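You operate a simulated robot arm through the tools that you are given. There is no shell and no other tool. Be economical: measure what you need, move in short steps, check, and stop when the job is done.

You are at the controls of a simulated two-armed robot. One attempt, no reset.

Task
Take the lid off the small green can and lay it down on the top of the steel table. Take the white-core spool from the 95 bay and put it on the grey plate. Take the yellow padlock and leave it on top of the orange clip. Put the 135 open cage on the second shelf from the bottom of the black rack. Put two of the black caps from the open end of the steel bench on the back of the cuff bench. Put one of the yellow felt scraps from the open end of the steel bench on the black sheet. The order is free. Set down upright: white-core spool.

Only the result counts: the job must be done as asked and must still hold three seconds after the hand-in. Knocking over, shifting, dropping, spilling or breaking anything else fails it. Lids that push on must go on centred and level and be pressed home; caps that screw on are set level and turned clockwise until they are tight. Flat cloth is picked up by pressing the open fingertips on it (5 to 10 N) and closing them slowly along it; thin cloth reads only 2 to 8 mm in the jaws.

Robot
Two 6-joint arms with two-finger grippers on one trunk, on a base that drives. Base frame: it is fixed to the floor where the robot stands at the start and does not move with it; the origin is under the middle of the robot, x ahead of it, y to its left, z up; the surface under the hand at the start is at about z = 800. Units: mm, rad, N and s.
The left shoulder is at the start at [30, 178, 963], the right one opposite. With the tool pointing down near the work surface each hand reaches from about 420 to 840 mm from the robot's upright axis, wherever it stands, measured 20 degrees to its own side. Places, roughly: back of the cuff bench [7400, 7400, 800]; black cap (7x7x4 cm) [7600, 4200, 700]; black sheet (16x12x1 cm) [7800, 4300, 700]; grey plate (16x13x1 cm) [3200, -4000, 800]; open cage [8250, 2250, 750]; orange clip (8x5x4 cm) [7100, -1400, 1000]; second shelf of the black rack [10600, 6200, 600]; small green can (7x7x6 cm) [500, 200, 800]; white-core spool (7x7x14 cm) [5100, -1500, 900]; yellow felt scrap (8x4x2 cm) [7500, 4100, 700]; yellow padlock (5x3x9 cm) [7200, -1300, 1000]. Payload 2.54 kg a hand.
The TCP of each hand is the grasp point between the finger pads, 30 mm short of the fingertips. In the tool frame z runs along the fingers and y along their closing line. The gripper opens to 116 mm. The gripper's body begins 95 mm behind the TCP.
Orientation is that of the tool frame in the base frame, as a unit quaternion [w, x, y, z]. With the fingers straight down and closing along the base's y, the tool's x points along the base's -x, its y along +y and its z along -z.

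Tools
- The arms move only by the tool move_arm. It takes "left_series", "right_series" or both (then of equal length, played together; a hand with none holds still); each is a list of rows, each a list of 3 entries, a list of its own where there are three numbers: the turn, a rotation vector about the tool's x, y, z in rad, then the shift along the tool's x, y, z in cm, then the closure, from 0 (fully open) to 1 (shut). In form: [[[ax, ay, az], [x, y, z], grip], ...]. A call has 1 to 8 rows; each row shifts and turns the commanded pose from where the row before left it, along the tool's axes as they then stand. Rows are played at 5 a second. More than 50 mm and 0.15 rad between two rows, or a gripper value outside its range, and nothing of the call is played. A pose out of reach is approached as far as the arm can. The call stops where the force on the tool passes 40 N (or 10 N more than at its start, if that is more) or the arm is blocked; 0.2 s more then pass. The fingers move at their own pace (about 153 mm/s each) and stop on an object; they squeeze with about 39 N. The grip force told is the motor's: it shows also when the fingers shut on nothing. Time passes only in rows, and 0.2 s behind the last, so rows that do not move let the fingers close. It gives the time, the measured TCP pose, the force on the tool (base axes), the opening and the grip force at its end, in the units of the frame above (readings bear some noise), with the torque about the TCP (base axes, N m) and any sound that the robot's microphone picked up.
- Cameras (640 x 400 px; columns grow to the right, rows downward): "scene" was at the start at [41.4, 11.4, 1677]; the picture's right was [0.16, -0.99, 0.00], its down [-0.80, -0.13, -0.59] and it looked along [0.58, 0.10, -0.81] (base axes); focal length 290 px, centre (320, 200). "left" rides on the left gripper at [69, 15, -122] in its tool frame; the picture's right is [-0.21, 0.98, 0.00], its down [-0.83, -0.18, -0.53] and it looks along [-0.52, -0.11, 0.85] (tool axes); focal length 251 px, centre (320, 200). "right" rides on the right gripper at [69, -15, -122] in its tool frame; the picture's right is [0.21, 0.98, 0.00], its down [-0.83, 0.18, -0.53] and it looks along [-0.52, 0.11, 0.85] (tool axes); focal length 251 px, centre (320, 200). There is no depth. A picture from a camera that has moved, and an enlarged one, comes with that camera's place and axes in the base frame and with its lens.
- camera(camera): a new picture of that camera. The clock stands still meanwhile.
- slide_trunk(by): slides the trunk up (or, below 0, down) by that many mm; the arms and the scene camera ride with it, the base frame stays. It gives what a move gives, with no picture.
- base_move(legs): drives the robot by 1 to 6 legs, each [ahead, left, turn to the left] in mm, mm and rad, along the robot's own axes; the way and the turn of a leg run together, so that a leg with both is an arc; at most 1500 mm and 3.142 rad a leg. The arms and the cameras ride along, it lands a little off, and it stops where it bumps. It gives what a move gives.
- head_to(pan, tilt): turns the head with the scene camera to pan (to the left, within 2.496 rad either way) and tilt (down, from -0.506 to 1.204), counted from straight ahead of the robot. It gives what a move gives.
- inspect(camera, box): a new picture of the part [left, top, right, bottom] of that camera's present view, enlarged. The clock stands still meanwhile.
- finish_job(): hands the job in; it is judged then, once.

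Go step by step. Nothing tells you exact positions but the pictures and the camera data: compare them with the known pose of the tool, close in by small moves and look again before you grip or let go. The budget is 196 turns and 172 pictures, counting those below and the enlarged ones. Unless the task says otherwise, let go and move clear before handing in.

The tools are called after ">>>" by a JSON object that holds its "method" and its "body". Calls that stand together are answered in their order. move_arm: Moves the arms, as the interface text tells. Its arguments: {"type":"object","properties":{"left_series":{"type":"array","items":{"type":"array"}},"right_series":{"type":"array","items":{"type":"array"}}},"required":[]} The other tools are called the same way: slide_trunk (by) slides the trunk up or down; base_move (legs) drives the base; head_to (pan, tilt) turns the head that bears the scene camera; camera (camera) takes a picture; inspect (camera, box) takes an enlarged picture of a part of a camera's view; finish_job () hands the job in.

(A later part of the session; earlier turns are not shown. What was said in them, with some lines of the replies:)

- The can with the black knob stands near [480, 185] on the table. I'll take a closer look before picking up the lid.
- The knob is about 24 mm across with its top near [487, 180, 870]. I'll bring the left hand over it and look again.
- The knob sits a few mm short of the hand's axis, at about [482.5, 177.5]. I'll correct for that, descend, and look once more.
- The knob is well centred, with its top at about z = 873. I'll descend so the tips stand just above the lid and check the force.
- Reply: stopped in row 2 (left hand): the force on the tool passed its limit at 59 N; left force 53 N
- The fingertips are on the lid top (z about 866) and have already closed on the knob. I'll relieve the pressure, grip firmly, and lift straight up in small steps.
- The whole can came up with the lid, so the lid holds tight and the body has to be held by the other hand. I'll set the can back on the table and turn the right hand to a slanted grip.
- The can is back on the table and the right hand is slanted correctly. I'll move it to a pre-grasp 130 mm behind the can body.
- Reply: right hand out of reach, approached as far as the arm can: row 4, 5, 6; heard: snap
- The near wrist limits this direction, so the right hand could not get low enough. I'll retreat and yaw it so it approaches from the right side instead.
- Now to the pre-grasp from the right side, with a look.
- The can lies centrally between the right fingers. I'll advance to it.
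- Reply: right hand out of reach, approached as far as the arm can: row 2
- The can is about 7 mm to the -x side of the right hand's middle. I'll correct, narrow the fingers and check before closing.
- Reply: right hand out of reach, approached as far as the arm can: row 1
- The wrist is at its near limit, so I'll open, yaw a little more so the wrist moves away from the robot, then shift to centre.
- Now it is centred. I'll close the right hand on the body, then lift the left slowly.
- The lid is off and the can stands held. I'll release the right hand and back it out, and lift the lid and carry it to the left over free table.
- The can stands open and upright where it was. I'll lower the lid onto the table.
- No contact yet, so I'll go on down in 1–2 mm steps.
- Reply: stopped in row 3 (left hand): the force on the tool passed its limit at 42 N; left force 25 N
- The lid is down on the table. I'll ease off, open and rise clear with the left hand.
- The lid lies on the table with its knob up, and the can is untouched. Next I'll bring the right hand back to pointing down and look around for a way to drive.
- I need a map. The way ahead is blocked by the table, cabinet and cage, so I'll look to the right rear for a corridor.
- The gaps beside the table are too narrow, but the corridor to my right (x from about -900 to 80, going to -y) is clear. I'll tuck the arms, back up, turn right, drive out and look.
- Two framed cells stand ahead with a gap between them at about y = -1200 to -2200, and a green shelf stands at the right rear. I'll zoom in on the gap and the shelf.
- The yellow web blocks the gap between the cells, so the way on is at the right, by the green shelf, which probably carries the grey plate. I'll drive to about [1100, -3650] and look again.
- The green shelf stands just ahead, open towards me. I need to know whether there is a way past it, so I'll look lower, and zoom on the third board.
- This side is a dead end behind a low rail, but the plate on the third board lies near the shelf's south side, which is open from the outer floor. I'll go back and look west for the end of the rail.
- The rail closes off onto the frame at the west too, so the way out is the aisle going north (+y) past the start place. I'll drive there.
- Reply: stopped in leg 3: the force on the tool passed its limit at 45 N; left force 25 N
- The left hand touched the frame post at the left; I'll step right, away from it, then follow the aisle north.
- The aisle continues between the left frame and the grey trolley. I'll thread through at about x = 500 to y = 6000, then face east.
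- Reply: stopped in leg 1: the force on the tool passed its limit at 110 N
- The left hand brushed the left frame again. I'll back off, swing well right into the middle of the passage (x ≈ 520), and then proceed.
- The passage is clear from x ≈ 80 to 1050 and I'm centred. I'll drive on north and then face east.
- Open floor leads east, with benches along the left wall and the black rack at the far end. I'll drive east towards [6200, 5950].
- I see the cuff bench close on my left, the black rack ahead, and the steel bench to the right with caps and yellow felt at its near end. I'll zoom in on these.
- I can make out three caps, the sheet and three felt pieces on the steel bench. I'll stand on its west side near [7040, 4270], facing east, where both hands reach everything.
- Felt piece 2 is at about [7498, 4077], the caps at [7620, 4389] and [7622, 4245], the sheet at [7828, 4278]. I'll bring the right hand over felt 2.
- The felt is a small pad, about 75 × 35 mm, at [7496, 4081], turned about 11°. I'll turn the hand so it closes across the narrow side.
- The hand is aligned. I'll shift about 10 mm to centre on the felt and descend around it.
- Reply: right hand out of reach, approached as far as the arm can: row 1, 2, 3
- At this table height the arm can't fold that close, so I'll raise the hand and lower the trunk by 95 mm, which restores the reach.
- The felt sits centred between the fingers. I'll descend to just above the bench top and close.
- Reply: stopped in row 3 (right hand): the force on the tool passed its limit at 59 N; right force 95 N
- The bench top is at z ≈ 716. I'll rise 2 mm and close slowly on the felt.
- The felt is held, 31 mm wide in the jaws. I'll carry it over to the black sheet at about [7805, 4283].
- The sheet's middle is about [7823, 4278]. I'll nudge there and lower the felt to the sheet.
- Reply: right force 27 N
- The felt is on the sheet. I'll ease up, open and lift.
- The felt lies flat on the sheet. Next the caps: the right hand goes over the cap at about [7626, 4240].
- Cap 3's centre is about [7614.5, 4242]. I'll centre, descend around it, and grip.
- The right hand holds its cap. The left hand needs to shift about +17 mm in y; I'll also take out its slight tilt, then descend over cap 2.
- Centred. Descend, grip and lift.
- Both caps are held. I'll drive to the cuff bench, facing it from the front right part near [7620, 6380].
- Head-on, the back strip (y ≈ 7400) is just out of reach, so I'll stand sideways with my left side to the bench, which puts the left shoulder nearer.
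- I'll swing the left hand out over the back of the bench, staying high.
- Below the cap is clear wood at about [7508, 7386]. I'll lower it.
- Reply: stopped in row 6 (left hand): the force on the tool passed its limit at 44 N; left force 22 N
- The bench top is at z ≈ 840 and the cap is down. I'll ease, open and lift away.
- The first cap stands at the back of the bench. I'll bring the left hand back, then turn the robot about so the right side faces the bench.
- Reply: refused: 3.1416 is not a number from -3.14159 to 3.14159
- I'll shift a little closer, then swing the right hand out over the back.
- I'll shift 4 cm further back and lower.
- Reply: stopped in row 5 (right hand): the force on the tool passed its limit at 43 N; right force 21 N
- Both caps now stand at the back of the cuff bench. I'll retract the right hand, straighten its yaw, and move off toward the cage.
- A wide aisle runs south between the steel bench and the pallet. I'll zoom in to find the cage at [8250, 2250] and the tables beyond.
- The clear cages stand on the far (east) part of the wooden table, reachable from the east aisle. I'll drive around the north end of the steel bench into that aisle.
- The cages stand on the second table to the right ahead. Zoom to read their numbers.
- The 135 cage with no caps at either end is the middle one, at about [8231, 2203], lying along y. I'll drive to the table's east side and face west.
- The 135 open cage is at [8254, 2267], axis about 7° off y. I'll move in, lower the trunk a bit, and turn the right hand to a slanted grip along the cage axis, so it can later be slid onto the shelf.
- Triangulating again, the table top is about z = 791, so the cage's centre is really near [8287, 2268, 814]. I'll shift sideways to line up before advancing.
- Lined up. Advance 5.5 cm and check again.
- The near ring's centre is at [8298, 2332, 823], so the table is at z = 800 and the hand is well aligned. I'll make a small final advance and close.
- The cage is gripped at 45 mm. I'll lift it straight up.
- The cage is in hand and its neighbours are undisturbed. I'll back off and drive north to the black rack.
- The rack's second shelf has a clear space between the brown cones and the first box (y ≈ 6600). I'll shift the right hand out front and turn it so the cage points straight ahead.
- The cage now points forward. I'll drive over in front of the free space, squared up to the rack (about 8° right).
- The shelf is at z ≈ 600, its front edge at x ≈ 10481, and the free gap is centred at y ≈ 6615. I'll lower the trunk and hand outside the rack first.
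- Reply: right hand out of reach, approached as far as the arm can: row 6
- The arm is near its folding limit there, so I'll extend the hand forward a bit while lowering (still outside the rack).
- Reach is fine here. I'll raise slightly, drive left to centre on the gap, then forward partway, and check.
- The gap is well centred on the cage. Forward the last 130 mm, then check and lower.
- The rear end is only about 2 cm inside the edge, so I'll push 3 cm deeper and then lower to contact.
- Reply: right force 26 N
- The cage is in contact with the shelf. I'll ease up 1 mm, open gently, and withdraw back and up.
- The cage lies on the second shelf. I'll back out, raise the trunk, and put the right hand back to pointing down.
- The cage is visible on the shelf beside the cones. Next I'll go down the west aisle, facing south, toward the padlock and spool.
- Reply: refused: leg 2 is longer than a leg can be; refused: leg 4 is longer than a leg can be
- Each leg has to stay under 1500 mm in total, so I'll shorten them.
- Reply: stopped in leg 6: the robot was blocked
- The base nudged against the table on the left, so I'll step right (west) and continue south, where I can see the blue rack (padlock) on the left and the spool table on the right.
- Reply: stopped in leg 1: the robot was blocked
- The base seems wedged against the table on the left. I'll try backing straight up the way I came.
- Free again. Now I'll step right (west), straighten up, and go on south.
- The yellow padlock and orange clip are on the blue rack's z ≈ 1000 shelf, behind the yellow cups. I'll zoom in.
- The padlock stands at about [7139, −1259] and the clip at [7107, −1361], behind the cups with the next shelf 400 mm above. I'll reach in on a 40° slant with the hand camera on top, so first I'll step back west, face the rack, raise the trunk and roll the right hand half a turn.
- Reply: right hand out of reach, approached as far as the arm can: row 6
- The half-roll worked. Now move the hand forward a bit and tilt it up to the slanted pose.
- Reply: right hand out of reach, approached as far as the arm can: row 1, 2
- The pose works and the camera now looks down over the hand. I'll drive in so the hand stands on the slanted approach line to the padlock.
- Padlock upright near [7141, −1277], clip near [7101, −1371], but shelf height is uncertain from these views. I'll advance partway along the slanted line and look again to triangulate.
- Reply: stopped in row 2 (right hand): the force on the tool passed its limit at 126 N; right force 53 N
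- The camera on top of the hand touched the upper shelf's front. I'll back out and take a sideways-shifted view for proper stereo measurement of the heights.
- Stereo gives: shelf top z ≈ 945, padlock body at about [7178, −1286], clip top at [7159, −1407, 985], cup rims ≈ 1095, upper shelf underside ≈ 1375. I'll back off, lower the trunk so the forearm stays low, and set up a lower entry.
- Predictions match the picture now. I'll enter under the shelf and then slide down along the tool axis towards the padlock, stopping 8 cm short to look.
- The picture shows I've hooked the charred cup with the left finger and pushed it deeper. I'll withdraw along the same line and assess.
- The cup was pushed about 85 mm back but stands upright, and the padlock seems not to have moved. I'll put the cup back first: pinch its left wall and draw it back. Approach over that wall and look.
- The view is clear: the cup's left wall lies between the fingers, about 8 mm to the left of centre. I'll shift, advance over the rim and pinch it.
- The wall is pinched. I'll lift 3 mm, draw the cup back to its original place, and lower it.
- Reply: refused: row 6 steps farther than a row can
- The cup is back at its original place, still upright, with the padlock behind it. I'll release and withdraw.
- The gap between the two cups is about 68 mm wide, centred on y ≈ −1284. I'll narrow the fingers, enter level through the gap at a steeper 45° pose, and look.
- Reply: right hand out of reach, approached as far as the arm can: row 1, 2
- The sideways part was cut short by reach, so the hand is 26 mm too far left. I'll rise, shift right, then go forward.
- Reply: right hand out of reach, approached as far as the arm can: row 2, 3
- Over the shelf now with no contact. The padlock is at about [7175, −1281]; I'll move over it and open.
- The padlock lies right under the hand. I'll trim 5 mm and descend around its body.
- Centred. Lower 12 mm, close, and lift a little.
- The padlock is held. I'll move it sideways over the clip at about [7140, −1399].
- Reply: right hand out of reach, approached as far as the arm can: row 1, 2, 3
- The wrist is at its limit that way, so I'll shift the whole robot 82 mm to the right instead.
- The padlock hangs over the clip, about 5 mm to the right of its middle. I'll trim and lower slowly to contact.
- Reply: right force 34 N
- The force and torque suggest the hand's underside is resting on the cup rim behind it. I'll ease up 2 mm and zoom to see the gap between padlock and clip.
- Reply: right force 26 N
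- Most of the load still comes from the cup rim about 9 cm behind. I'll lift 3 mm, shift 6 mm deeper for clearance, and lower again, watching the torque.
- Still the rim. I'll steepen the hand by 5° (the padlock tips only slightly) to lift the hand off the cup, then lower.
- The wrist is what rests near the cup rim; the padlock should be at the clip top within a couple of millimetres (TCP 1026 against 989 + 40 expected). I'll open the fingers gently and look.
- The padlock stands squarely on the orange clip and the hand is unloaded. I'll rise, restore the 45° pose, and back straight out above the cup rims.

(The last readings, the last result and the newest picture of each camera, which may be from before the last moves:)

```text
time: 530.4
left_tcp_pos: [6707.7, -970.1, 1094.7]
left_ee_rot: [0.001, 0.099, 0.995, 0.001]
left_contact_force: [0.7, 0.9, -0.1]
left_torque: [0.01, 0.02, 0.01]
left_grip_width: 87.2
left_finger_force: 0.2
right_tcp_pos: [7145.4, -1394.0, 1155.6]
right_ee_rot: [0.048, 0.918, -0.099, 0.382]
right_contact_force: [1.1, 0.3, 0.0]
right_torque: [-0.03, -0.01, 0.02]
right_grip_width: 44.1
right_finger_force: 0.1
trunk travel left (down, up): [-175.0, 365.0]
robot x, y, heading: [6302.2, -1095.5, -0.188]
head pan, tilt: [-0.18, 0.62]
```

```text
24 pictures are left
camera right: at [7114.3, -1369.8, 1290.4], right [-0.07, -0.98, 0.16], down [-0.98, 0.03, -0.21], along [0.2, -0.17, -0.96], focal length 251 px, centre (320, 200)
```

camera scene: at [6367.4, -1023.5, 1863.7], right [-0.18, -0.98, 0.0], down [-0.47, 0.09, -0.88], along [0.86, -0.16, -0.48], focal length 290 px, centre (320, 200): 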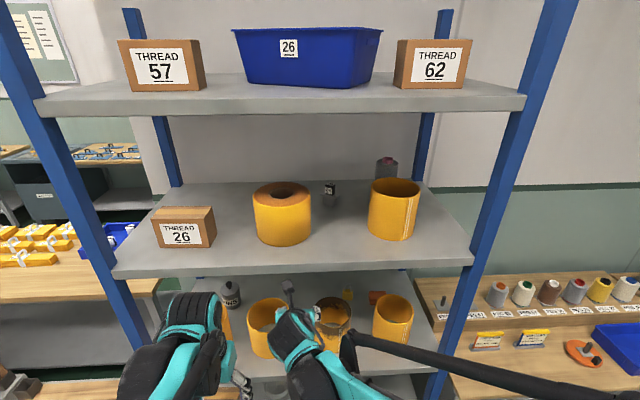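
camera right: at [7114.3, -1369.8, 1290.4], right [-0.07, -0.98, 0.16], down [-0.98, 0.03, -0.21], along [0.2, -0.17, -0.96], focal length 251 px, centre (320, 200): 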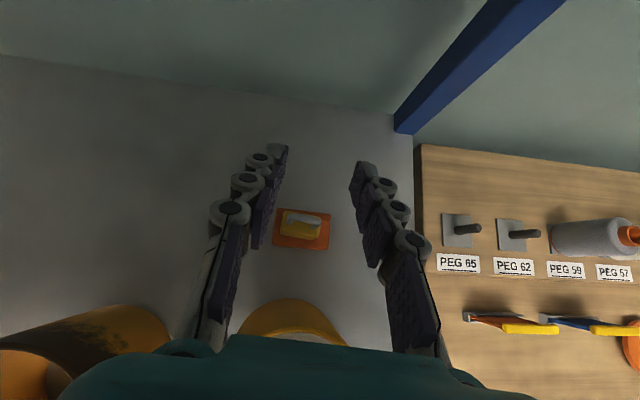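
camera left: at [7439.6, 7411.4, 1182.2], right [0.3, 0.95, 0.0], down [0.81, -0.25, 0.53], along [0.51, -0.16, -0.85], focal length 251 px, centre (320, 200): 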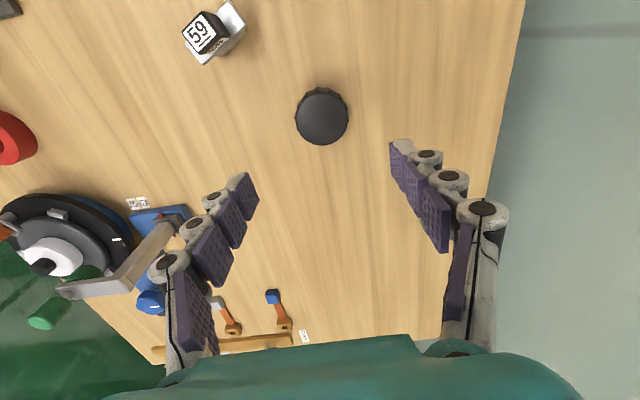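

The padlock is left on the clip. I'll back the robot out and fold the right arm.

>>> {"method": "base_move", "body": {"legs": [[-330, 0, 0]]}}

>>> {"method": "move_arm", "body": {"right_series": [[[0, 0, 0], [-2.8, 0.6, -2.8], 0.6], [[0, 0, 0], [-2.8, 0.6, -2.8], 0.6], [[0, 0, 0], [-2.8, 0, -2.8], 0.6], [[0, 0, 0], [-2.8, 0, -2.8], 0.6], [[0, 0, 0], [-2.8, 0, -2.8], 0.6], [[0, 0, 0], [-2.8, 0, -2.8], 0.6], [[0, -0.13, 0], [0, 0, -1], 0.6], [[0, -0.13, 0], [0, 0, -1], 0.6]]}}

>>> {"method": "move_arm", "body": {"right_series": [[[0, -0.13, 0], [-1, 0, 0], 0.6], [[0, -0.13, 0], [-2, 0, 0], 0.6], [[0, -0.13, 0], [-3, 0, 0], 0.6], [[0, -0.135, 0], [-3, 0, 0], 0.6], [[0, 0, 0], [-3, 0, 0], 0.6]]}}

>>> {"method": "head_to", "body": {"pan": -2.3, "tilt": 0.5}}

>>> {"method": "camera", "body": {"camera": "scene"}}

```text
time: 532.5
left_tcp_pos: [6381.7, -909.6, 1094.7]
left_ee_rot: [0.002, 0.095, 0.995, 0.001]
left_contact_force: [-0.8, -0.2, -0.8]
left_torque: [0.02, -0.05, 0.01]
left_grip_width: 86.9
left_finger_force: 0.2
right_tcp_pos: [6823.2, -1329.2, 1156.4]
right_ee_rot: [0.046, 0.918, -0.096, 0.383]
right_contact_force: [0.0, 0.0, -1.1]
right_torque: [-0.02, -0.02, -0.01]
right_grip_width: 44.0
right_finger_force: 0.2
trunk travel left (down, up): [-175.0, 365.0]
robot x, y, heading: [5978.5, -1031.1, -0.175]
head pan, tilt: [-0.18, 0.62]
```

```text
time: 534.3
left_tcp_pos: [6381.7, -908.6, 1096.8]
left_ee_rot: [0.002, 0.095, 0.996, 0.0]
left_contact_force: [0.2, 0.2, 0.6]
left_torque: [-0.01, 0.0, 0.04]
left_grip_width: 86.9
left_finger_force: 0.1
right_tcp_pos: [6575.6, -1287.7, 1169.1]
right_ee_rot: [0.034, 0.96, -0.101, 0.259]
right_contact_force: [0.0, -0.7, 0.1]
right_torque: [-0.03, -0.02, 0.0]
right_grip_width: 46.4
right_finger_force: 0.1
trunk travel left (down, up): [-175.0, 365.0]
robot x, y, heading: [5978.7, -1037.1, -0.18]
head pan, tilt: [-0.18, 0.62]
```

```text
time: 535.5
left_tcp_pos: [6380.6, -908.1, 1096.3]
left_ee_rot: [0.003, 0.095, 0.995, 0.001]
left_contact_force: [-0.5, -0.2, -0.4]
left_torque: [-0.02, -0.06, 0.02]
left_grip_width: 86.9
left_finger_force: 0.0
right_tcp_pos: [6461.1, -1258.3, 1144.5]
right_ee_rot: [0.006, 0.994, -0.108, 0.003]
right_contact_force: [-0.7, -0.3, 0.4]
right_torque: [-0.01, -0.02, 0.0]
right_grip_width: 46.3
right_finger_force: 0.0
right hand out of reach, approached as far as the arm can: row 3
trunk travel left (down, up): [-175.0, 365.0]
robot x, y, heading: [5976.6, -1032.5, -0.176]
head pan, tilt: [-0.18, 0.62]
```

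```text
time: 537.5
left_tcp_pos: [6380.7, -907.2, 1095.3]
left_ee_rot: [0.001, 0.095, 0.996, 0.001]
left_contact_force: [-0.3, 0.4, 0.3]
left_torque: [0.03, 0.0, 0.02]
left_grip_width: 86.8
left_finger_force: 0.1
right_tcp_pos: [6465.0, -1259.5, 1143.5]
right_ee_rot: [0.008, 0.994, -0.107, 0.003]
right_contact_force: [0.4, -0.6, -0.3]
right_torque: [0.0, 0.02, 0.01]
right_grip_width: 46.4
right_finger_force: 0.1
trunk travel left (down, up): [-175.0, 365.0]
robot x, y, heading: [5978.9, -1037.9, -0.177]
head pan, tilt: [-2.3, 0.499]
```

```text
23 pictures are left
camera scene: at [5876.4, -1085.2, 1713.7], right [-0.62, 0.79, 0.0], down [0.38, 0.29, -0.88], along [-0.69, -0.54, -0.48], focal length 290 px, centre (320, 200)
```

scene: 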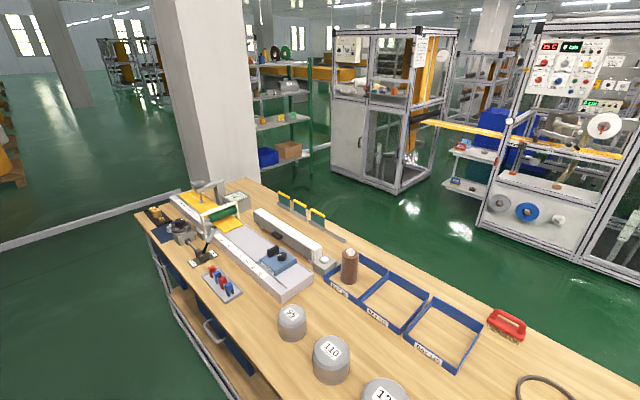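

The spool table's blue bays are on its west side, and the green shelf's north side is open to the floor beyond. I'll drive around the table's north end to its west side, still facing east.

>>> {"method": "base_move", "body": {"legs": [[-148, 827, 0], [-738, -132, 0], [-738, -132, 0], [120, -1283, 0]]}}

>>> {"method": "head_to", "body": {"pan": 0.1, "tilt": 0.75}}

>>> {"method": "camera", "body": {"camera": "scene"}}

```text
time: 555.6
left_tcp_pos: [4764.5, -1371.2, 1094.8]
left_ee_rot: [0.003, 0.089, 0.996, 0.001]
left_contact_force: [-0.5, -0.3, 0.4]
left_torque: [0.0, -0.02, 0.0]
left_grip_width: 86.7
left_finger_force: 0.0
right_tcp_pos: [4849.5, -1723.0, 1143.8]
right_ee_rot: [0.007, 0.995, -0.103, 0.003]
right_contact_force: [-0.1, 0.6, -0.1]
right_torque: [0.04, 0.04, 0.02]
right_grip_width: 46.3
right_finger_force: 0.1
trunk travel left (down, up): [-175.0, 365.0]
robot x, y, heading: [4364.8, -1506.0, -0.168]
head pan, tilt: [-2.3, 0.499]
```

```text
time: 557.8
left_tcp_pos: [4763.5, -1371.0, 1096.0]
left_ee_rot: [0.001, 0.09, 0.996, 0.0]
left_contact_force: [0.1, 0.9, 0.1]
left_torque: [-0.01, 0.03, -0.02]
left_grip_width: 86.9
left_finger_force: 0.0
right_tcp_pos: [4849.6, -1722.9, 1144.2]
right_ee_rot: [0.007, 0.995, -0.103, 0.002]
right_contact_force: [-0.3, 0.0, 0.0]
right_torque: [0.04, -0.03, -0.01]
right_grip_width: 46.3
right_finger_force: 0.0
trunk travel left (down, up): [-175.0, 365.0]
robot x, y, heading: [4361.2, -1503.6, -0.169]
head pan, tilt: [0.099, 0.75]
```

```text
22 pictures are left
camera scene: at [4414.2, -1503.2, 1691.7], right [-0.07, -1.0, 0.0], down [-0.68, 0.05, -0.73], along [0.73, -0.05, -0.68], focal length 290 px, centre (320, 200)
```

scene: 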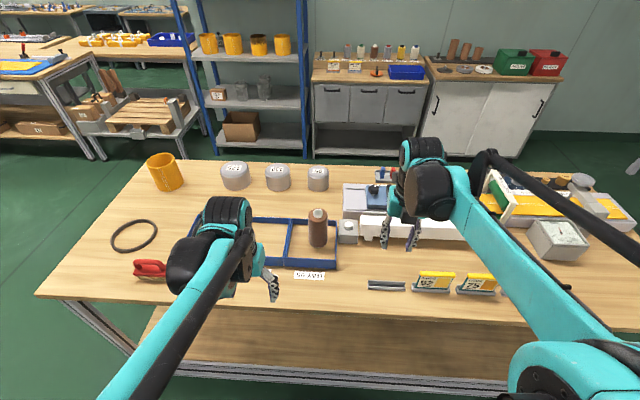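

>>> {"method": "inspect", "body": {"camera": "scene", "box": [260, 190, 360, 290]}}

>>> {"method": "camera", "body": {"camera": "left"}}

```text
4.00 times, centred on (310, 240) of scene
camera zoom: at [4414.2, -1503.2, 1691.7], right [-0.07, -1.0, 0.0], down [-0.68, 0.05, -0.73], along [0.73, -0.05, -0.68], focal length 1158 px, centre (360, 40)
```

zoom: 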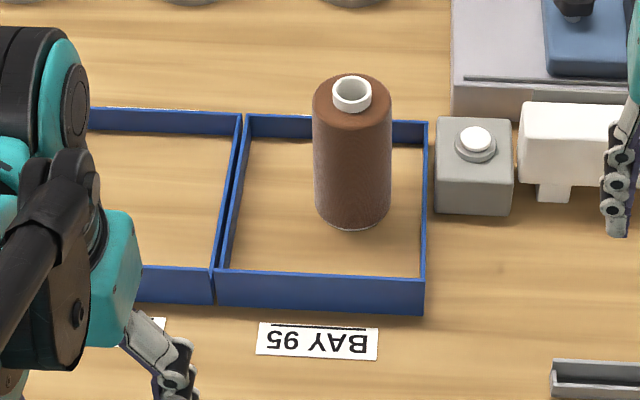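

```text
20 pictures are left
camera left: at [4697.8, -1344.4, 1216.9], right [0.39, 0.92, 0.0], down [0.78, -0.33, 0.54], along [0.5, -0.21, -0.84], focal length 251 px, centre (320, 200)
```

left: 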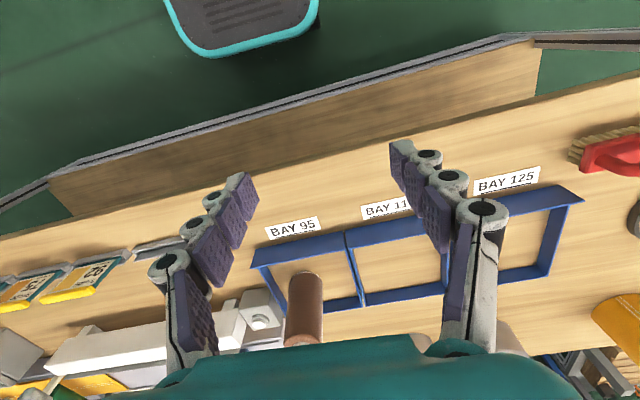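

Confirmed: "BAY 95" with the brown, white-core spool at about [5084, −1541], table z ≈ 869. I'll back up a little and bring the left hand to a nearly level pose (20° down) for a side grasp that also suits the shelf.

>>> {"method": "base_move", "body": {"legs": [[-110, 0, 0]]}}

>>> {"method": "move_arm", "body": {"left_series": [[[0, 0, 0], [-4.5, 0, 0], 0.1], [[0, 0, 0], [-4.5, 0, 0], 0.1], [[0, 0, 0], [-4.5, 0, 0], 0.1], [[0, 0, 0], [-4.5, 0, 0], 0.1], [[0, -0.136, 0], [-4, 0, 0], 0.1], [[0, -0.136, 0], [0, 0, 0], 0.1], [[0, -0.136, 0], [0, 0, 0], 0.1], [[0, -0.136, 0], [0, 0, 0], 0.1]]}}

>>> {"method": "move_arm", "body": {"left_series": [[[0, -0.136, 0], [0, 0, 0], 0], [[0, -0.136, 0], [0, 0, 0], 0], [[0, -0.136, 0], [0, 0, 0], 0], [[0, -0.136, 0], [0, 0, 0], 0], [[0, -0.134, 0], [0, 0, 0], 0], [[0, 0, 0], [0, 0, 0], 0]]}}

```text
time: 559.0
left_tcp_pos: [4653.4, -1353.4, 1096.6]
left_ee_rot: [0.002, 0.09, 0.996, 0.0]
left_contact_force: [0.2, 0.2, 0.6]
left_torque: [-0.02, -0.03, -0.01]
left_grip_width: 87.0
left_finger_force: 0.1
right_tcp_pos: [4738.7, -1704.0, 1143.7]
right_ee_rot: [0.007, 0.995, -0.102, 0.003]
right_contact_force: [-0.4, 0.3, 0.6]
right_torque: [0.0, -0.04, 0.03]
right_grip_width: 46.4
right_finger_force: 0.1
trunk travel left (down, up): [-175.0, 365.0]
robot x, y, heading: [4254.2, -1484.2, -0.172]
head pan, tilt: [0.099, 0.75]
```

```text
time: 560.8
left_tcp_pos: [4871.3, -1390.6, 1096.1]
left_ee_rot: [0.27, 0.087, 0.959, -0.023]
left_contact_force: [-0.5, 0.1, 0.2]
left_torque: [0.01, 0.01, 0.0]
left_grip_width: 104.6
left_finger_force: 0.1
right_tcp_pos: [4739.6, -1703.2, 1145.0]
right_ee_rot: [0.008, 0.995, -0.103, 0.003]
right_contact_force: [0.5, 0.6, 0.3]
right_torque: [-0.02, -0.03, 0.01]
right_grip_width: 46.6
right_finger_force: 0.1
trunk travel left (down, up): [-175.0, 365.0]
robot x, y, heading: [4254.8, -1483.6, -0.171]
head pan, tilt: [0.099, 0.75]
```

```text
time: 562.2
left_tcp_pos: [4870.5, -1391.6, 1096.5]
left_ee_rot: [0.573, 0.074, 0.814, -0.051]
left_contact_force: [0.5, 0.5, 0.4]
left_torque: [-0.01, -0.03, 0.02]
left_grip_width: 116.0
left_finger_force: 0.1
right_tcp_pos: [4739.7, -1703.9, 1143.2]
right_ee_rot: [0.007, 0.995, -0.103, 0.003]
right_contact_force: [0.0, -0.3, 0.5]
right_torque: [0.01, 0.0, -0.01]
right_grip_width: 46.3
right_finger_force: 0.1
trunk travel left (down, up): [-175.0, 365.0]
robot x, y, heading: [4252.0, -1482.8, -0.166]
head pan, tilt: [0.099, 0.75]
```

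>>> {"method": "move_arm", "body": {"left_series": [[[0, 0, 0], [1.21, -2.7, 2.98], 0], [[0, 0, 0], [1.21, -2.7, 2.98], 0], [[0, 0, 0], [1.21, -2.7, 2.98], 0], [[0, 0, 0], [1.21, -2.7, 2.98], 0], [[0, 0, 0], [0, 0, 0], 0]]}}

>>> {"method": "camera", "body": {"camera": "left"}}

>>> {"method": "inspect", "body": {"camera": "scene", "box": [220, 150, 420, 290]}}

```text
time: 563.4
left_tcp_pos: [4945.3, -1515.1, 1008.5]
left_ee_rot: [0.573, 0.073, 0.814, -0.05]
left_contact_force: [1.2, 0.0, -0.5]
left_torque: [-0.01, -0.02, -0.02]
left_grip_width: 116.1
left_finger_force: 0.0
right_tcp_pos: [4739.5, -1703.3, 1143.7]
right_ee_rot: [0.007, 0.995, -0.103, 0.003]
right_contact_force: [0.7, 0.6, 0.1]
right_torque: [-0.01, -0.03, 0.0]
right_grip_width: 46.3
right_finger_force: 0.0
trunk travel left (down, up): [-175.0, 365.0]
robot x, y, heading: [4253.6, -1483.0, -0.166]
head pan, tilt: [0.099, 0.75]
```

```text
19 pictures are left
camera left: at [4810.5, -1475.8, 984.0], right [0.25, 0.95, 0.2], down [-0.25, -0.14, 0.96], along [0.94, -0.29, 0.2], focal length 251 px, centre (320, 200)
```

left: 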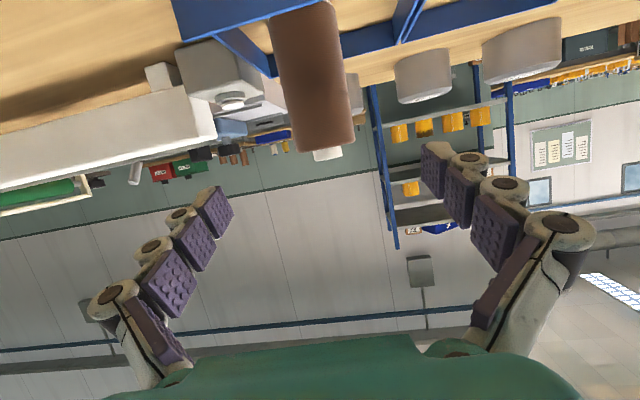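

```text
2.86 times, centred on (320, 220) of scene
camera zoom: at [4304.0, -1483.9, 1691.8], right [-0.07, -1.0, 0.0], down [-0.68, 0.05, -0.73], along [0.73, -0.05, -0.68], focal length 827 px, centre (320, 143)
```

zoom: 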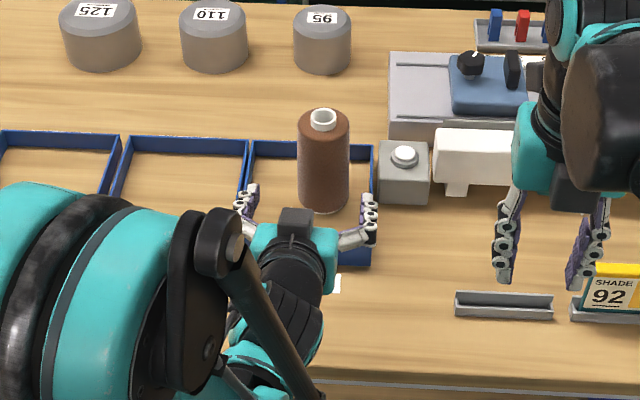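

The spool's top is at z ≈ 990, so I aim for z ≈ 940. I'll drop 18 mm, narrow the fingers a bit, advance around the spool and close.

>>> {"method": "move_arm", "body": {"left_series": [[[0, 0, 0], [1.7, 0, 0.6], 0.18], [[0, 0, 0], [0, 0, 3.6], 0.18], [[0, 0, 0], [0, 0, 3.6], 0.18], [[0, 0, 0], [0, 0, 3.6], 0.18], [[0, 0, 0], [0, 0, 3.2], 0.18], [[0, 0, 0], [0, 0, 0], 0.18]]}}

>>> {"method": "camera", "body": {"camera": "left"}}

```text
time: 564.8
left_tcp_pos: [5076.5, -1538.0, 945.7]
left_ee_rot: [0.573, 0.074, 0.815, -0.051]
left_contact_force: [0.2, -0.5, 0.7]
left_torque: [-0.02, 0.0, -0.01]
left_grip_width: 94.7
left_finger_force: 0.1
right_tcp_pos: [4739.7, -1703.6, 1145.0]
right_ee_rot: [0.007, 0.995, -0.103, 0.003]
right_contact_force: [-0.6, -1.1, 0.8]
right_torque: [0.01, -0.02, 0.03]
right_grip_width: 46.4
right_finger_force: 0.0
trunk travel left (down, up): [-175.0, 365.0]
robot x, y, heading: [4256.2, -1485.1, -0.167]
head pan, tilt: [0.099, 0.75]
```

```text
17 pictures are left
camera left: at [4943.0, -1499.3, 921.2], right [0.25, 0.95, 0.2], down [-0.25, -0.14, 0.96], along [0.94, -0.29, 0.2], focal length 251 px, centre (320, 200)
```

left: 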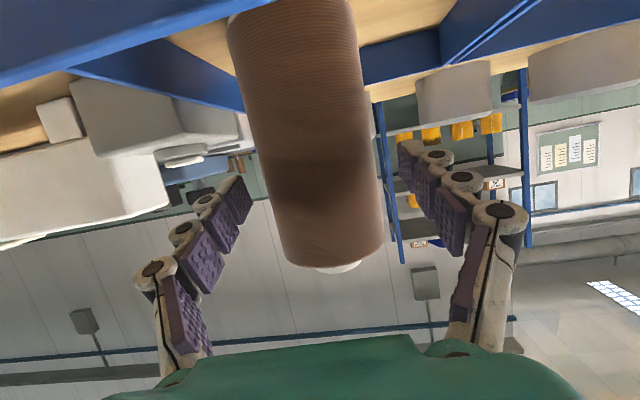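

The spool is centred in the jaws. Close and lift.

>>> {"method": "move_arm", "body": {"left_series": [[[0, 0, 0], [0, 0, 0], 0.35], [[0, 0, 0], [0, 0, 0], 0.6], [[0, 0, 0], [0, 0, 0], 1], [[0, 0, 0], [0, 0, 0], 1], [[0, 0, 0], [-1.9, 0, -0.7], 1], [[0, 0, 0], [-3.76, 0, -1.34], 1], [[0, 0, 0], [-3.76, 0, -1.34], 1], [[0, 0, 0], [-2, 0, -0.7], 1]]}}

>>> {"method": "camera", "body": {"camera": "scene"}}

```text
time: 566.6
left_tcp_pos: [5075.5, -1537.2, 1065.4]
left_ee_rot: [0.572, 0.074, 0.815, -0.052]
left_contact_force: [0.9, 0.4, -2.3]
left_torque: [0.02, 0.07, 0.01]
left_grip_width: 67.4
left_finger_force: 39.0
right_tcp_pos: [4739.8, -1704.5, 1143.9]
right_ee_rot: [0.007, 0.995, -0.102, 0.002]
right_contact_force: [0.1, -0.5, -0.8]
right_torque: [0.05, 0.01, -0.01]
right_grip_width: 46.1
right_finger_force: 0.1
trunk travel left (down, up): [-175.0, 365.0]
robot x, y, heading: [4250.5, -1481.6, -0.169]
head pan, tilt: [0.099, 0.75]
```

```text
16 pictures are left
camera scene: at [4304.9, -1484.7, 1691.7], right [-0.07, -1.0, 0.0], down [-0.68, 0.05, -0.73], along [0.73, -0.05, -0.68], focal length 290 px, centre (320, 200)
```

scene: 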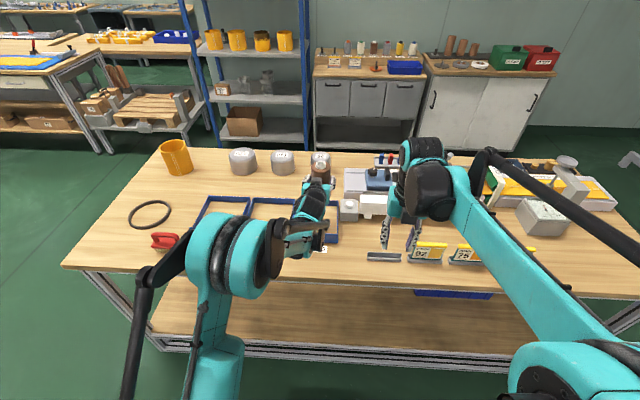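

The spool is held. I'll back off, turn south, and move toward the shelf's north side, then look.

>>> {"method": "base_move", "body": {"legs": [[-420, 0, 0], [0, 0, -1.402], [700, -480, 0]]}}

>>> {"method": "head_to", "body": {"pan": 0.0, "tilt": 0.4}}

>>> {"method": "camera", "body": {"camera": "scene"}}

```text
time: 576.8
left_tcp_pos: [3416.6, -2905.3, 1065.6]
left_ee_rot: [0.402, 0.586, 0.572, -0.411]
left_contact_force: [0.4, -0.7, -3.2]
left_torque: [0.06, 0.0, -0.02]
left_grip_width: 67.6
left_finger_force: 38.7
right_tcp_pos: [3200.7, -2599.4, 1144.3]
right_ee_rot: [-0.007, -0.69, 0.724, 0.004]
right_contact_force: [0.6, 0.3, -0.4]
right_torque: [0.01, -0.01, -0.02]
right_grip_width: 46.4
right_finger_force: 0.0
trunk travel left (down, up): [-175.0, 365.0]
robot x, y, heading: [3341.1, -2082.8, -1.579]
head pan, tilt: [0.099, 0.75]
```

```text
time: 577.6
left_tcp_pos: [3416.9, -2905.0, 1066.0]
left_ee_rot: [0.401, 0.586, 0.572, -0.41]
left_contact_force: [-0.8, 0.5, -3.6]
left_torque: [0.08, 0.02, 0.0]
left_grip_width: 67.5
left_finger_force: 39.2
right_tcp_pos: [3201.0, -2599.3, 1143.6]
right_ee_rot: [-0.007, -0.69, 0.724, 0.002]
right_contact_force: [0.6, 0.6, -0.5]
right_torque: [0.01, 0.03, 0.01]
right_grip_width: 46.6
right_finger_force: 0.1
trunk travel left (down, up): [-175.0, 365.0]
robot x, y, heading: [3342.6, -2083.9, -1.585]
head pan, tilt: [0.0, 0.4]
```

```text
15 pictures are left
camera scene: at [3340.3, -2146.4, 1722.7], right [-1.0, 0.01, 0.0], down [0.0, 0.39, -0.92], along [-0.01, -0.92, -0.39], focal length 290 px, centre (320, 200)
```

scene: 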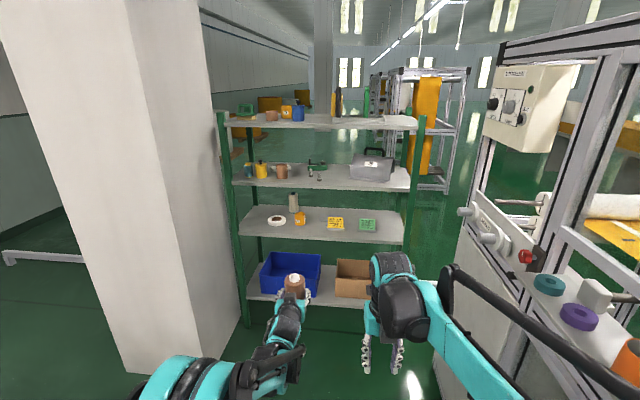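

>>> {"method": "inspect", "body": {"camera": "scene", "box": [230, 180, 430, 260]}}

```text
3.20 times, centred on (330, 220) of scene
camera zoom: at [3340.3, -2146.4, 1722.7], right [-1.0, 0.01, 0.0], down [0.0, 0.39, -0.92], along [-0.01, -0.92, -0.39], focal length 927 px, centre (288, 136)
```

zoom: 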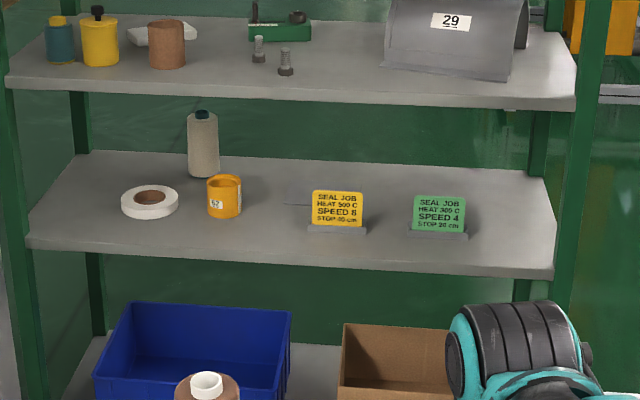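

The plate lies on the third board behind the yellow job card, whose camera-height would be in the way head-on. I'll come in at about 25° from the east side of the card. First turn, lower the spool, and drive to a stand-off point.

>>> {"method": "base_move", "body": {"legs": [[0, 0, -0.425]]}}

>>> {"method": "move_arm", "body": {"left_series": [[[0, 0, 0], [3.76, 0, 1.34], 1], [[0, 0, 0], [3.76, 0, 1.34], 1], [[0, 0, 0], [3.76, 0, 1.34], 1], [[0, 0, 0], [1.9, 0, 0.67], 1], [[0, 0, 0], [0, 0, 0], 1]]}}

>>> {"method": "base_move", "body": {"legs": [[510, 645, 0]]}}

>>> {"method": "head_to", "body": {"pan": 0.05, "tilt": 0.7}}

>>> {"method": "camera", "body": {"camera": "scene"}}

>>> {"method": "camera", "body": {"camera": "left"}}

```text
time: 579.2
left_tcp_pos: [3070.3, -2861.6, 1066.0]
left_ee_rot: [0.307, 0.693, 0.435, -0.486]
left_contact_force: [-0.1, -0.8, -2.3]
left_torque: [0.05, -0.02, 0.01]
left_grip_width: 67.1
left_finger_force: 38.8
right_tcp_pos: [2999.6, -2493.7, 1144.3]
right_ee_rot: [-0.006, -0.521, 0.853, 0.003]
right_contact_force: [-0.1, 0.3, 0.3]
right_torque: [-0.03, -0.02, 0.02]
right_grip_width: 46.3
right_finger_force: 0.0
trunk travel left (down, up): [-175.0, 365.0]
robot x, y, heading: [3343.0, -2081.3, -2.008]
head pan, tilt: [0.0, 0.4]
```

```text
time: 580.4
left_tcp_pos: [3072.4, -2862.1, 924.7]
left_ee_rot: [0.306, 0.693, 0.435, -0.487]
left_contact_force: [-0.1, 0.6, -3.0]
left_torque: [0.06, -0.02, 0.03]
left_grip_width: 67.1
left_finger_force: 38.9
right_tcp_pos: [3000.0, -2494.1, 1144.0]
right_ee_rot: [-0.007, -0.521, 0.853, 0.004]
right_contact_force: [-0.1, -1.2, -0.9]
right_torque: [-0.02, 0.0, 0.04]
right_grip_width: 46.1
right_finger_force: 0.0
trunk travel left (down, up): [-175.0, 365.0]
robot x, y, heading: [3341.6, -2079.0, -2.006]
head pan, tilt: [0.0, 0.4]
```

```text
time: 584.8
left_tcp_pos: [3436.8, -3583.9, 923.6]
left_ee_rot: [0.307, 0.692, 0.437, -0.485]
left_contact_force: [0.1, -0.3, -3.2]
left_torque: [0.04, -0.02, -0.04]
left_grip_width: 67.4
left_finger_force: 39.1
right_tcp_pos: [3363.2, -3215.5, 1143.3]
right_ee_rot: [-0.005, -0.522, 0.853, 0.004]
right_contact_force: [1.4, 1.1, 0.4]
right_torque: [0.04, 0.02, 0.0]
right_grip_width: 46.5
right_finger_force: 0.0
trunk travel left (down, up): [-175.0, 365.0]
robot x, y, heading: [3701.9, -2804.1, -2.006]
head pan, tilt: [0.0, 0.4]
```

```text
time: 585.6
left_tcp_pos: [3435.9, -3584.2, 925.2]
left_ee_rot: [0.306, 0.694, 0.436, -0.486]
left_contact_force: [0.0, 0.0, -2.3]
left_torque: [0.03, -0.02, 0.0]
left_grip_width: 67.5
left_finger_force: 39.4
right_tcp_pos: [3363.4, -3214.9, 1142.1]
right_ee_rot: [-0.006, -0.522, 0.853, 0.004]
right_contact_force: [-0.2, 0.1, 0.4]
right_torque: [-0.01, 0.0, -0.03]
right_grip_width: 46.2
right_finger_force: 0.2
trunk travel left (down, up): [-175.0, 365.0]
robot x, y, heading: [3703.0, -2800.9, -2.001]
head pan, tilt: [0.051, 0.7]
```

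```text
13 pictures are left
camera scene: at [3683.8, -2856.5, 1696.0], right [-0.93, 0.38, 0.0], down [0.24, 0.6, -0.77], along [-0.29, -0.71, -0.64], focal length 290 px, centre (320, 200)
```

scene: 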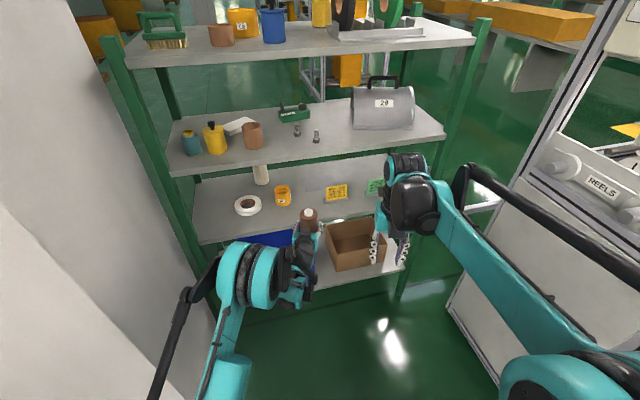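

```text
12 pictures are left
camera left: at [3509.5, -3465.6, 900.7], right [0.85, -0.49, 0.2], down [-0.07, 0.28, 0.96], along [-0.52, -0.83, 0.2], focal length 251 px, centre (320, 200)
```

left: 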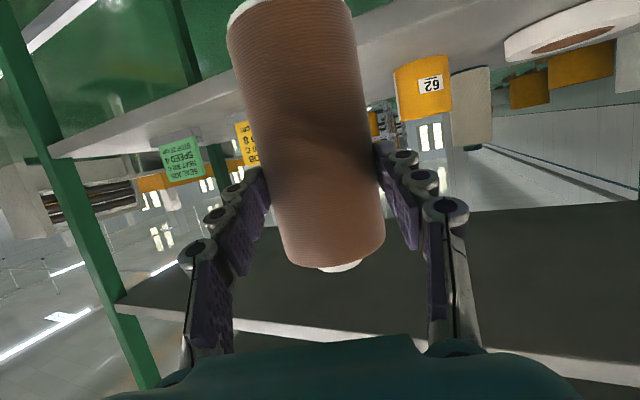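

>>> {"method": "inspect", "body": {"camera": "scene", "box": [220, 150, 400, 250]}}

```text
3.56 times, centred on (310, 200) of scene
camera zoom: at [3683.8, -2856.5, 1696.0], right [-0.93, 0.38, 0.0], down [0.24, 0.6, -0.77], along [-0.29, -0.71, -0.64], focal length 1030 px, centre (356, 200)
```

zoom: 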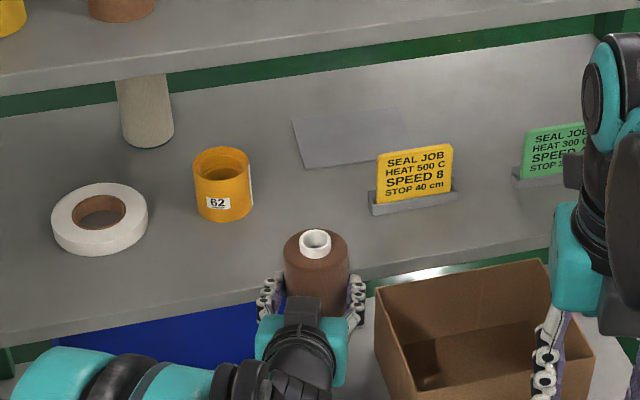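

The plate is in view, centred at about [3228, −3986], and the corridor between the card and the "62" cup fits. I'll drive straight in 400 mm along the present heading.

>>> {"method": "base_move", "body": {"legs": [[400, 0, 0]]}}

>>> {"method": "inspect", "body": {"camera": "scene", "box": [220, 150, 400, 290]}}

```text
time: 588.1
left_tcp_pos: [3266.3, -3951.4, 923.7]
left_ee_rot: [0.306, 0.693, 0.436, -0.486]
left_contact_force: [-0.3, 0.3, -2.5]
left_torque: [0.07, -0.01, 0.01]
left_grip_width: 67.0
left_finger_force: 39.2
right_tcp_pos: [3192.8, -3583.4, 1143.0]
right_ee_rot: [-0.006, -0.522, 0.853, 0.004]
right_contact_force: [0.2, 0.3, -0.6]
right_torque: [0.01, 0.03, 0.02]
right_grip_width: 46.2
right_finger_force: 0.1
trunk travel left (down, up): [-175.0, 365.0]
robot x, y, heading: [3536.1, -3169.9, -2.006]
head pan, tilt: [0.051, 0.7]
```

```text
2.86 times, centred on (310, 220) of scene
camera zoom: at [3513.1, -3224.4, 1695.9], right [-0.93, 0.37, 0.0], down [0.24, 0.6, -0.76], along [-0.29, -0.71, -0.65], focal length 827 px, centre (349, 143)
```

zoom: 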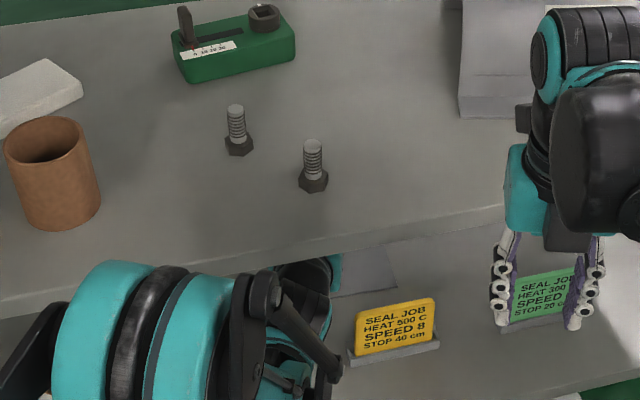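

Just short of the target; I'll extend the arm 37 mm forward and check with the hand camera.

>>> {"method": "move_arm", "body": {"left_series": [[[0, 0, 0], [-1.24, 0, 3.48], 1], [[0, 0, 0], [0.94, 0, 0.34], 1], [[0, 0, 0], [0, 0, 0], 1]]}}

>>> {"method": "camera", "body": {"camera": "left"}}

```text
time: 588.9
left_tcp_pos: [3251.6, -3983.7, 918.2]
left_ee_rot: [0.309, 0.691, 0.434, -0.488]
left_contact_force: [-3.5, -8.0, 27.8]
left_torque: [-1.26, -0.41, -0.19]
left_grip_width: 67.6
left_finger_force: 38.9
right_tcp_pos: [3193.3, -3581.5, 1145.0]
right_ee_rot: [-0.007, -0.522, 0.853, 0.003]
right_contact_force: [0.1, 0.1, 0.5]
right_torque: [0.01, 0.04, 0.04]
right_grip_width: 46.5
right_finger_force: 0.0
trunk travel left (down, up): [-175.0, 365.0]
robot x, y, heading: [3534.0, -3168.4, -2.005]
head pan, tilt: [0.051, 0.7]
```

```text
9 pictures are left
camera left: at [3324.0, -3865.5, 894.1], right [0.85, -0.49, 0.21], down [-0.07, 0.28, 0.96], along [-0.52, -0.83, 0.21], focal length 251 px, centre (320, 200)
```

left: 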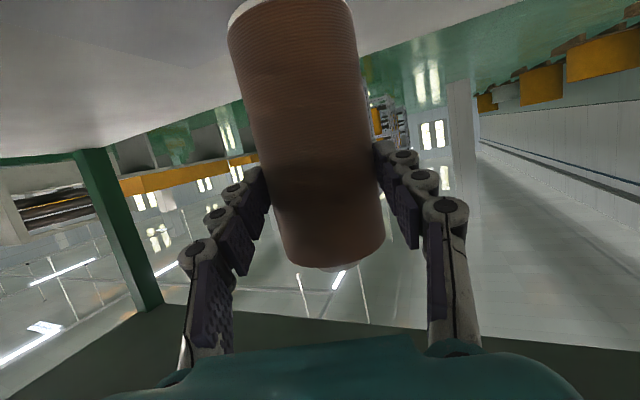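

Contact came at TCP z = 918, which puts the spool's base at about 823 — so the plate is higher (and nearer) than assumed, with centre ≈ [3238, −3960]. I'll lift 5 mm, shift toward that centre, and lower again gently.

>>> {"method": "move_arm", "body": {"left_series": [[[0, 0, 0], [-0.6, 0, -0.22], 1], [[0, 0, 0], [0.31, -1.55, -0.86], 1], [[0, 0, 0], [0, 0, 0], 1]]}}

>>> {"method": "move_arm", "body": {"left_series": [[[0, 0, 0], [0.14, 0, 0.05], 1], [[0, 0, 0], [0.14, 0, 0.05], 1], [[0, 0, 0], [0.14, 0, 0.05], 1], [[0, 0, 0], [0, 0, 0], 1]]}}

```text
time: 589.7
left_tcp_pos: [3241.6, -3967.2, 920.3]
left_ee_rot: [0.307, 0.692, 0.437, -0.485]
left_contact_force: [-0.6, -0.3, -3.1]
left_torque: [0.08, -0.02, 0.01]
left_grip_width: 67.4
left_finger_force: 39.5
right_tcp_pos: [3193.9, -3583.1, 1144.4]
right_ee_rot: [-0.007, -0.521, 0.853, 0.004]
right_contact_force: [0.1, 0.5, -0.7]
right_torque: [0.01, 0.0, 0.0]
right_grip_width: 46.4
right_finger_force: 0.0
trunk travel left (down, up): [-175.0, 365.0]
robot x, y, heading: [3535.2, -3168.2, -2.006]
head pan, tilt: [0.051, 0.7]
```

```text
time: 590.7
left_tcp_pos: [3240.6, -3968.8, 919.9]
left_ee_rot: [0.308, 0.692, 0.435, -0.487]
left_contact_force: [-3.8, -7.8, 20.1]
left_torque: [-1.31, -0.12, -0.26]
left_grip_width: 67.1
left_finger_force: 39.0
right_tcp_pos: [3194.1, -3580.9, 1144.8]
right_ee_rot: [-0.007, -0.522, 0.853, 0.003]
right_contact_force: [0.6, 0.4, 1.4]
right_torque: [0.01, -0.04, 0.04]
right_grip_width: 46.3
right_finger_force: 0.1
trunk travel left (down, up): [-175.0, 365.0]
robot x, y, heading: [3531.8, -3172.7, -2.006]
head pan, tilt: [0.051, 0.7]
```

Contact again at the same height, so the spool stands over the flat plate. I'll ease off 1 mm, open slowly, and back straight out with the base.

>>> {"method": "move_arm", "body": {"left_series": [[[0, 0, 0], [-0.1, 0, -0.04], 1], [[0, 0, 0], [0, 0, 0], 0.42], [[0, 0, 0], [0, 0, 0], 0.35], [[0, 0, 0], [0, 0, 0], 0.25], [[0, 0, 0], [0, 0, 0], 0.2], [[0, 0, 0], [0, 0, 0], 0.2]]}}

>>> {"method": "camera", "body": {"camera": "left"}}

```text
time: 592.1
left_tcp_pos: [3241.4, -3967.5, 917.5]
left_ee_rot: [0.306, 0.693, 0.436, -0.486]
left_contact_force: [-0.4, 0.4, -0.8]
left_torque: [0.05, 0.01, 0.02]
left_grip_width: 93.0
left_finger_force: 0.0
right_tcp_pos: [3193.6, -3582.3, 1143.4]
right_ee_rot: [-0.007, -0.521, 0.854, 0.004]
right_contact_force: [0.2, 0.5, -0.2]
right_torque: [-0.03, -0.02, -0.02]
right_grip_width: 46.5
right_finger_force: 0.1
trunk travel left (down, up): [-175.0, 365.0]
robot x, y, heading: [3535.9, -3170.7, -2.004]
head pan, tilt: [0.051, 0.7]
```

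```text
8 pictures are left
camera left: at [3313.9, -3850.2, 893.5], right [0.85, -0.49, 0.2], down [-0.07, 0.28, 0.96], along [-0.52, -0.83, 0.2], focal length 251 px, centre (320, 200)
```

left: 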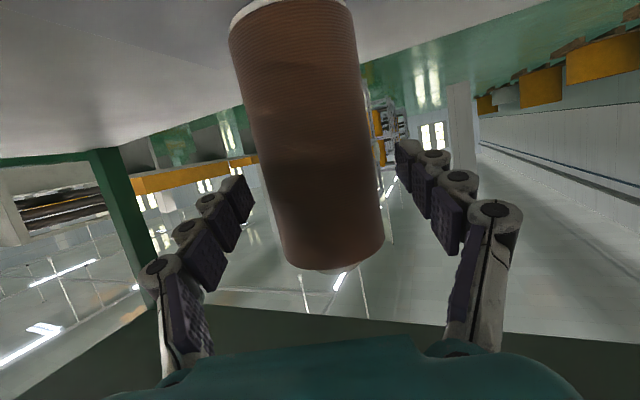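

The spool stands free and upright. The open fingers must clear the job card behind, so I'll back 40 mm, raise 25 mm, then back out the rest.

>>> {"method": "base_move", "body": {"legs": [[-40, 0, 0]]}}

>>> {"method": "move_arm", "body": {"left_series": [[[0, 0, 0], [-1.2, 0, -0.42], 0.22], [[0, 0, 0], [-1.2, 0, -0.42], 0.22], [[0, 0, 0], [0, 0, 0], 0.22]]}}

>>> {"method": "base_move", "body": {"legs": [[-430, 0, 0]]}}

>>> {"method": "camera", "body": {"camera": "scene"}}

```text
time: 593.0
left_tcp_pos: [3258.2, -3931.1, 919.3]
left_ee_rot: [0.307, 0.692, 0.435, -0.487]
left_contact_force: [0.7, 0.3, -0.2]
left_torque: [0.04, 0.0, 0.0]
left_grip_width: 92.7
left_finger_force: 0.0
right_tcp_pos: [3210.6, -3544.2, 1145.4]
right_ee_rot: [-0.007, -0.521, 0.854, 0.004]
right_contact_force: [0.8, 0.9, 0.6]
right_torque: [-0.07, 0.04, 0.02]
right_grip_width: 46.3
right_finger_force: 0.1
trunk travel left (down, up): [-175.0, 365.0]
robot x, y, heading: [3550.6, -3133.4, -2.001]
head pan, tilt: [0.051, 0.7]
```

```text
time: 593.8
left_tcp_pos: [3259.1, -3932.0, 942.8]
left_ee_rot: [0.307, 0.693, 0.437, -0.485]
left_contact_force: [-0.2, 0.0, 0.6]
left_torque: [0.0, -0.02, 0.01]
left_grip_width: 90.2
left_finger_force: 0.1
right_tcp_pos: [3209.9, -3546.0, 1143.9]
right_ee_rot: [-0.007, -0.522, 0.853, 0.005]
right_contact_force: [-0.6, -0.3, -0.5]
right_torque: [0.01, 0.0, -0.01]
right_grip_width: 46.2
right_finger_force: 0.1
trunk travel left (down, up): [-175.0, 365.0]
robot x, y, heading: [3545.9, -3133.6, -2.007]
head pan, tilt: [0.051, 0.7]
```

```text
time: 596.4
left_tcp_pos: [3435.4, -3537.2, 943.3]
left_ee_rot: [0.305, 0.694, 0.433, -0.487]
left_contact_force: [0.4, -0.3, 0.4]
left_torque: [0.01, 0.0, 0.01]
left_grip_width: 90.3
left_finger_force: 0.1
right_tcp_pos: [3390.3, -3151.8, 1144.2]
right_ee_rot: [-0.007, -0.519, 0.855, 0.004]
right_contact_force: [-0.4, 0.5, 0.2]
right_torque: [-0.02, 0.02, -0.01]
right_grip_width: 46.3
right_finger_force: 0.0
trunk travel left (down, up): [-175.0, 365.0]
robot x, y, heading: [3732.1, -2744.1, -2.01]
head pan, tilt: [0.051, 0.7]
```

```text
7 pictures are left
camera scene: at [3713.8, -2794.2, 1696.0], right [-0.92, 0.38, 0.0], down [0.25, 0.6, -0.77], along [-0.29, -0.71, -0.64], focal length 290 px, centre (320, 200)
```

scene: 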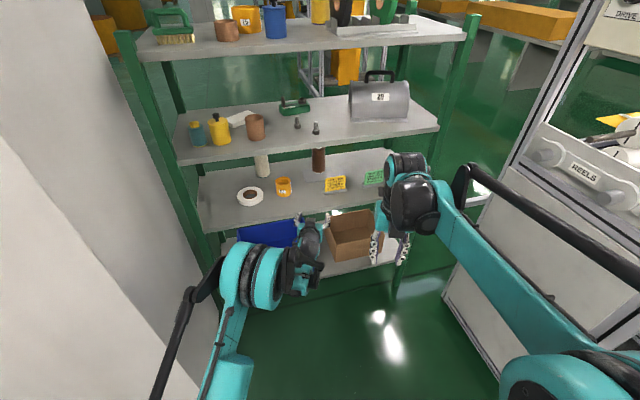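

>>> {"method": "inspect", "body": {"camera": "scene", "box": [240, 130, 400, 230]}}

```text
4.00 times, centred on (320, 180) of scene
camera zoom: at [3713.8, -2794.2, 1696.0], right [-0.92, 0.38, 0.0], down [0.25, 0.6, -0.77], along [-0.29, -0.71, -0.64], focal length 1158 px, centre (320, 280)
```

zoom: 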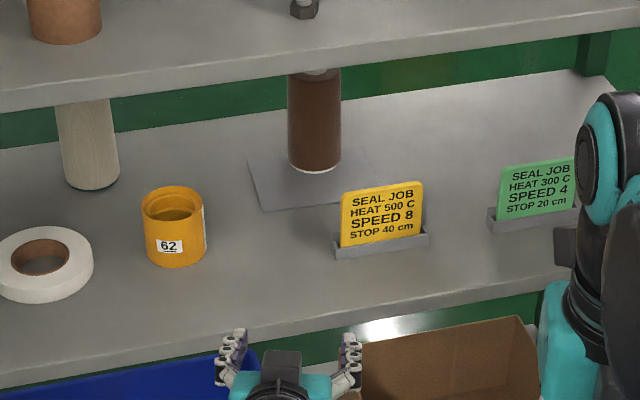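

The spool stands upright on the grey plate, with the card and cup undisturbed. All six parts are in place and both hands are clear, so I'll hand in.

>>> {"method": "finish_job", "body": {}}

```text
The job is handed in.
```

I handed the job in with all six parts placed, though I knocked some other things on the way; the verdict wasn't shown.

- **Lid:** it is off the small green can and lying on the steel table.
- **Spool:** the white-core spool from bay 95 stands upright on the grey plate.
- **Padlock:** it is standing on top of the orange clip.
- **Cage:** the 135 open cage lies on the second shelf from the bottom of the black rack.
- **Caps:** two black caps are at the back of the cuff bench.
- **Felt:** one yellow felt scrap is on the black sheet.

**What went wrong:**
- **Cup:** while reaching for the padlock, I pushed a charred yellow cup on the blue rack back by about 85 mm. I pulled it back to within about a centimetre of its original spot, still upright.
- **Bumps:** I also hit two machine frames, a workbench and the edge of one of the blue rack's shelves. I saw nothing move, but I did not check everything on them afterwards.
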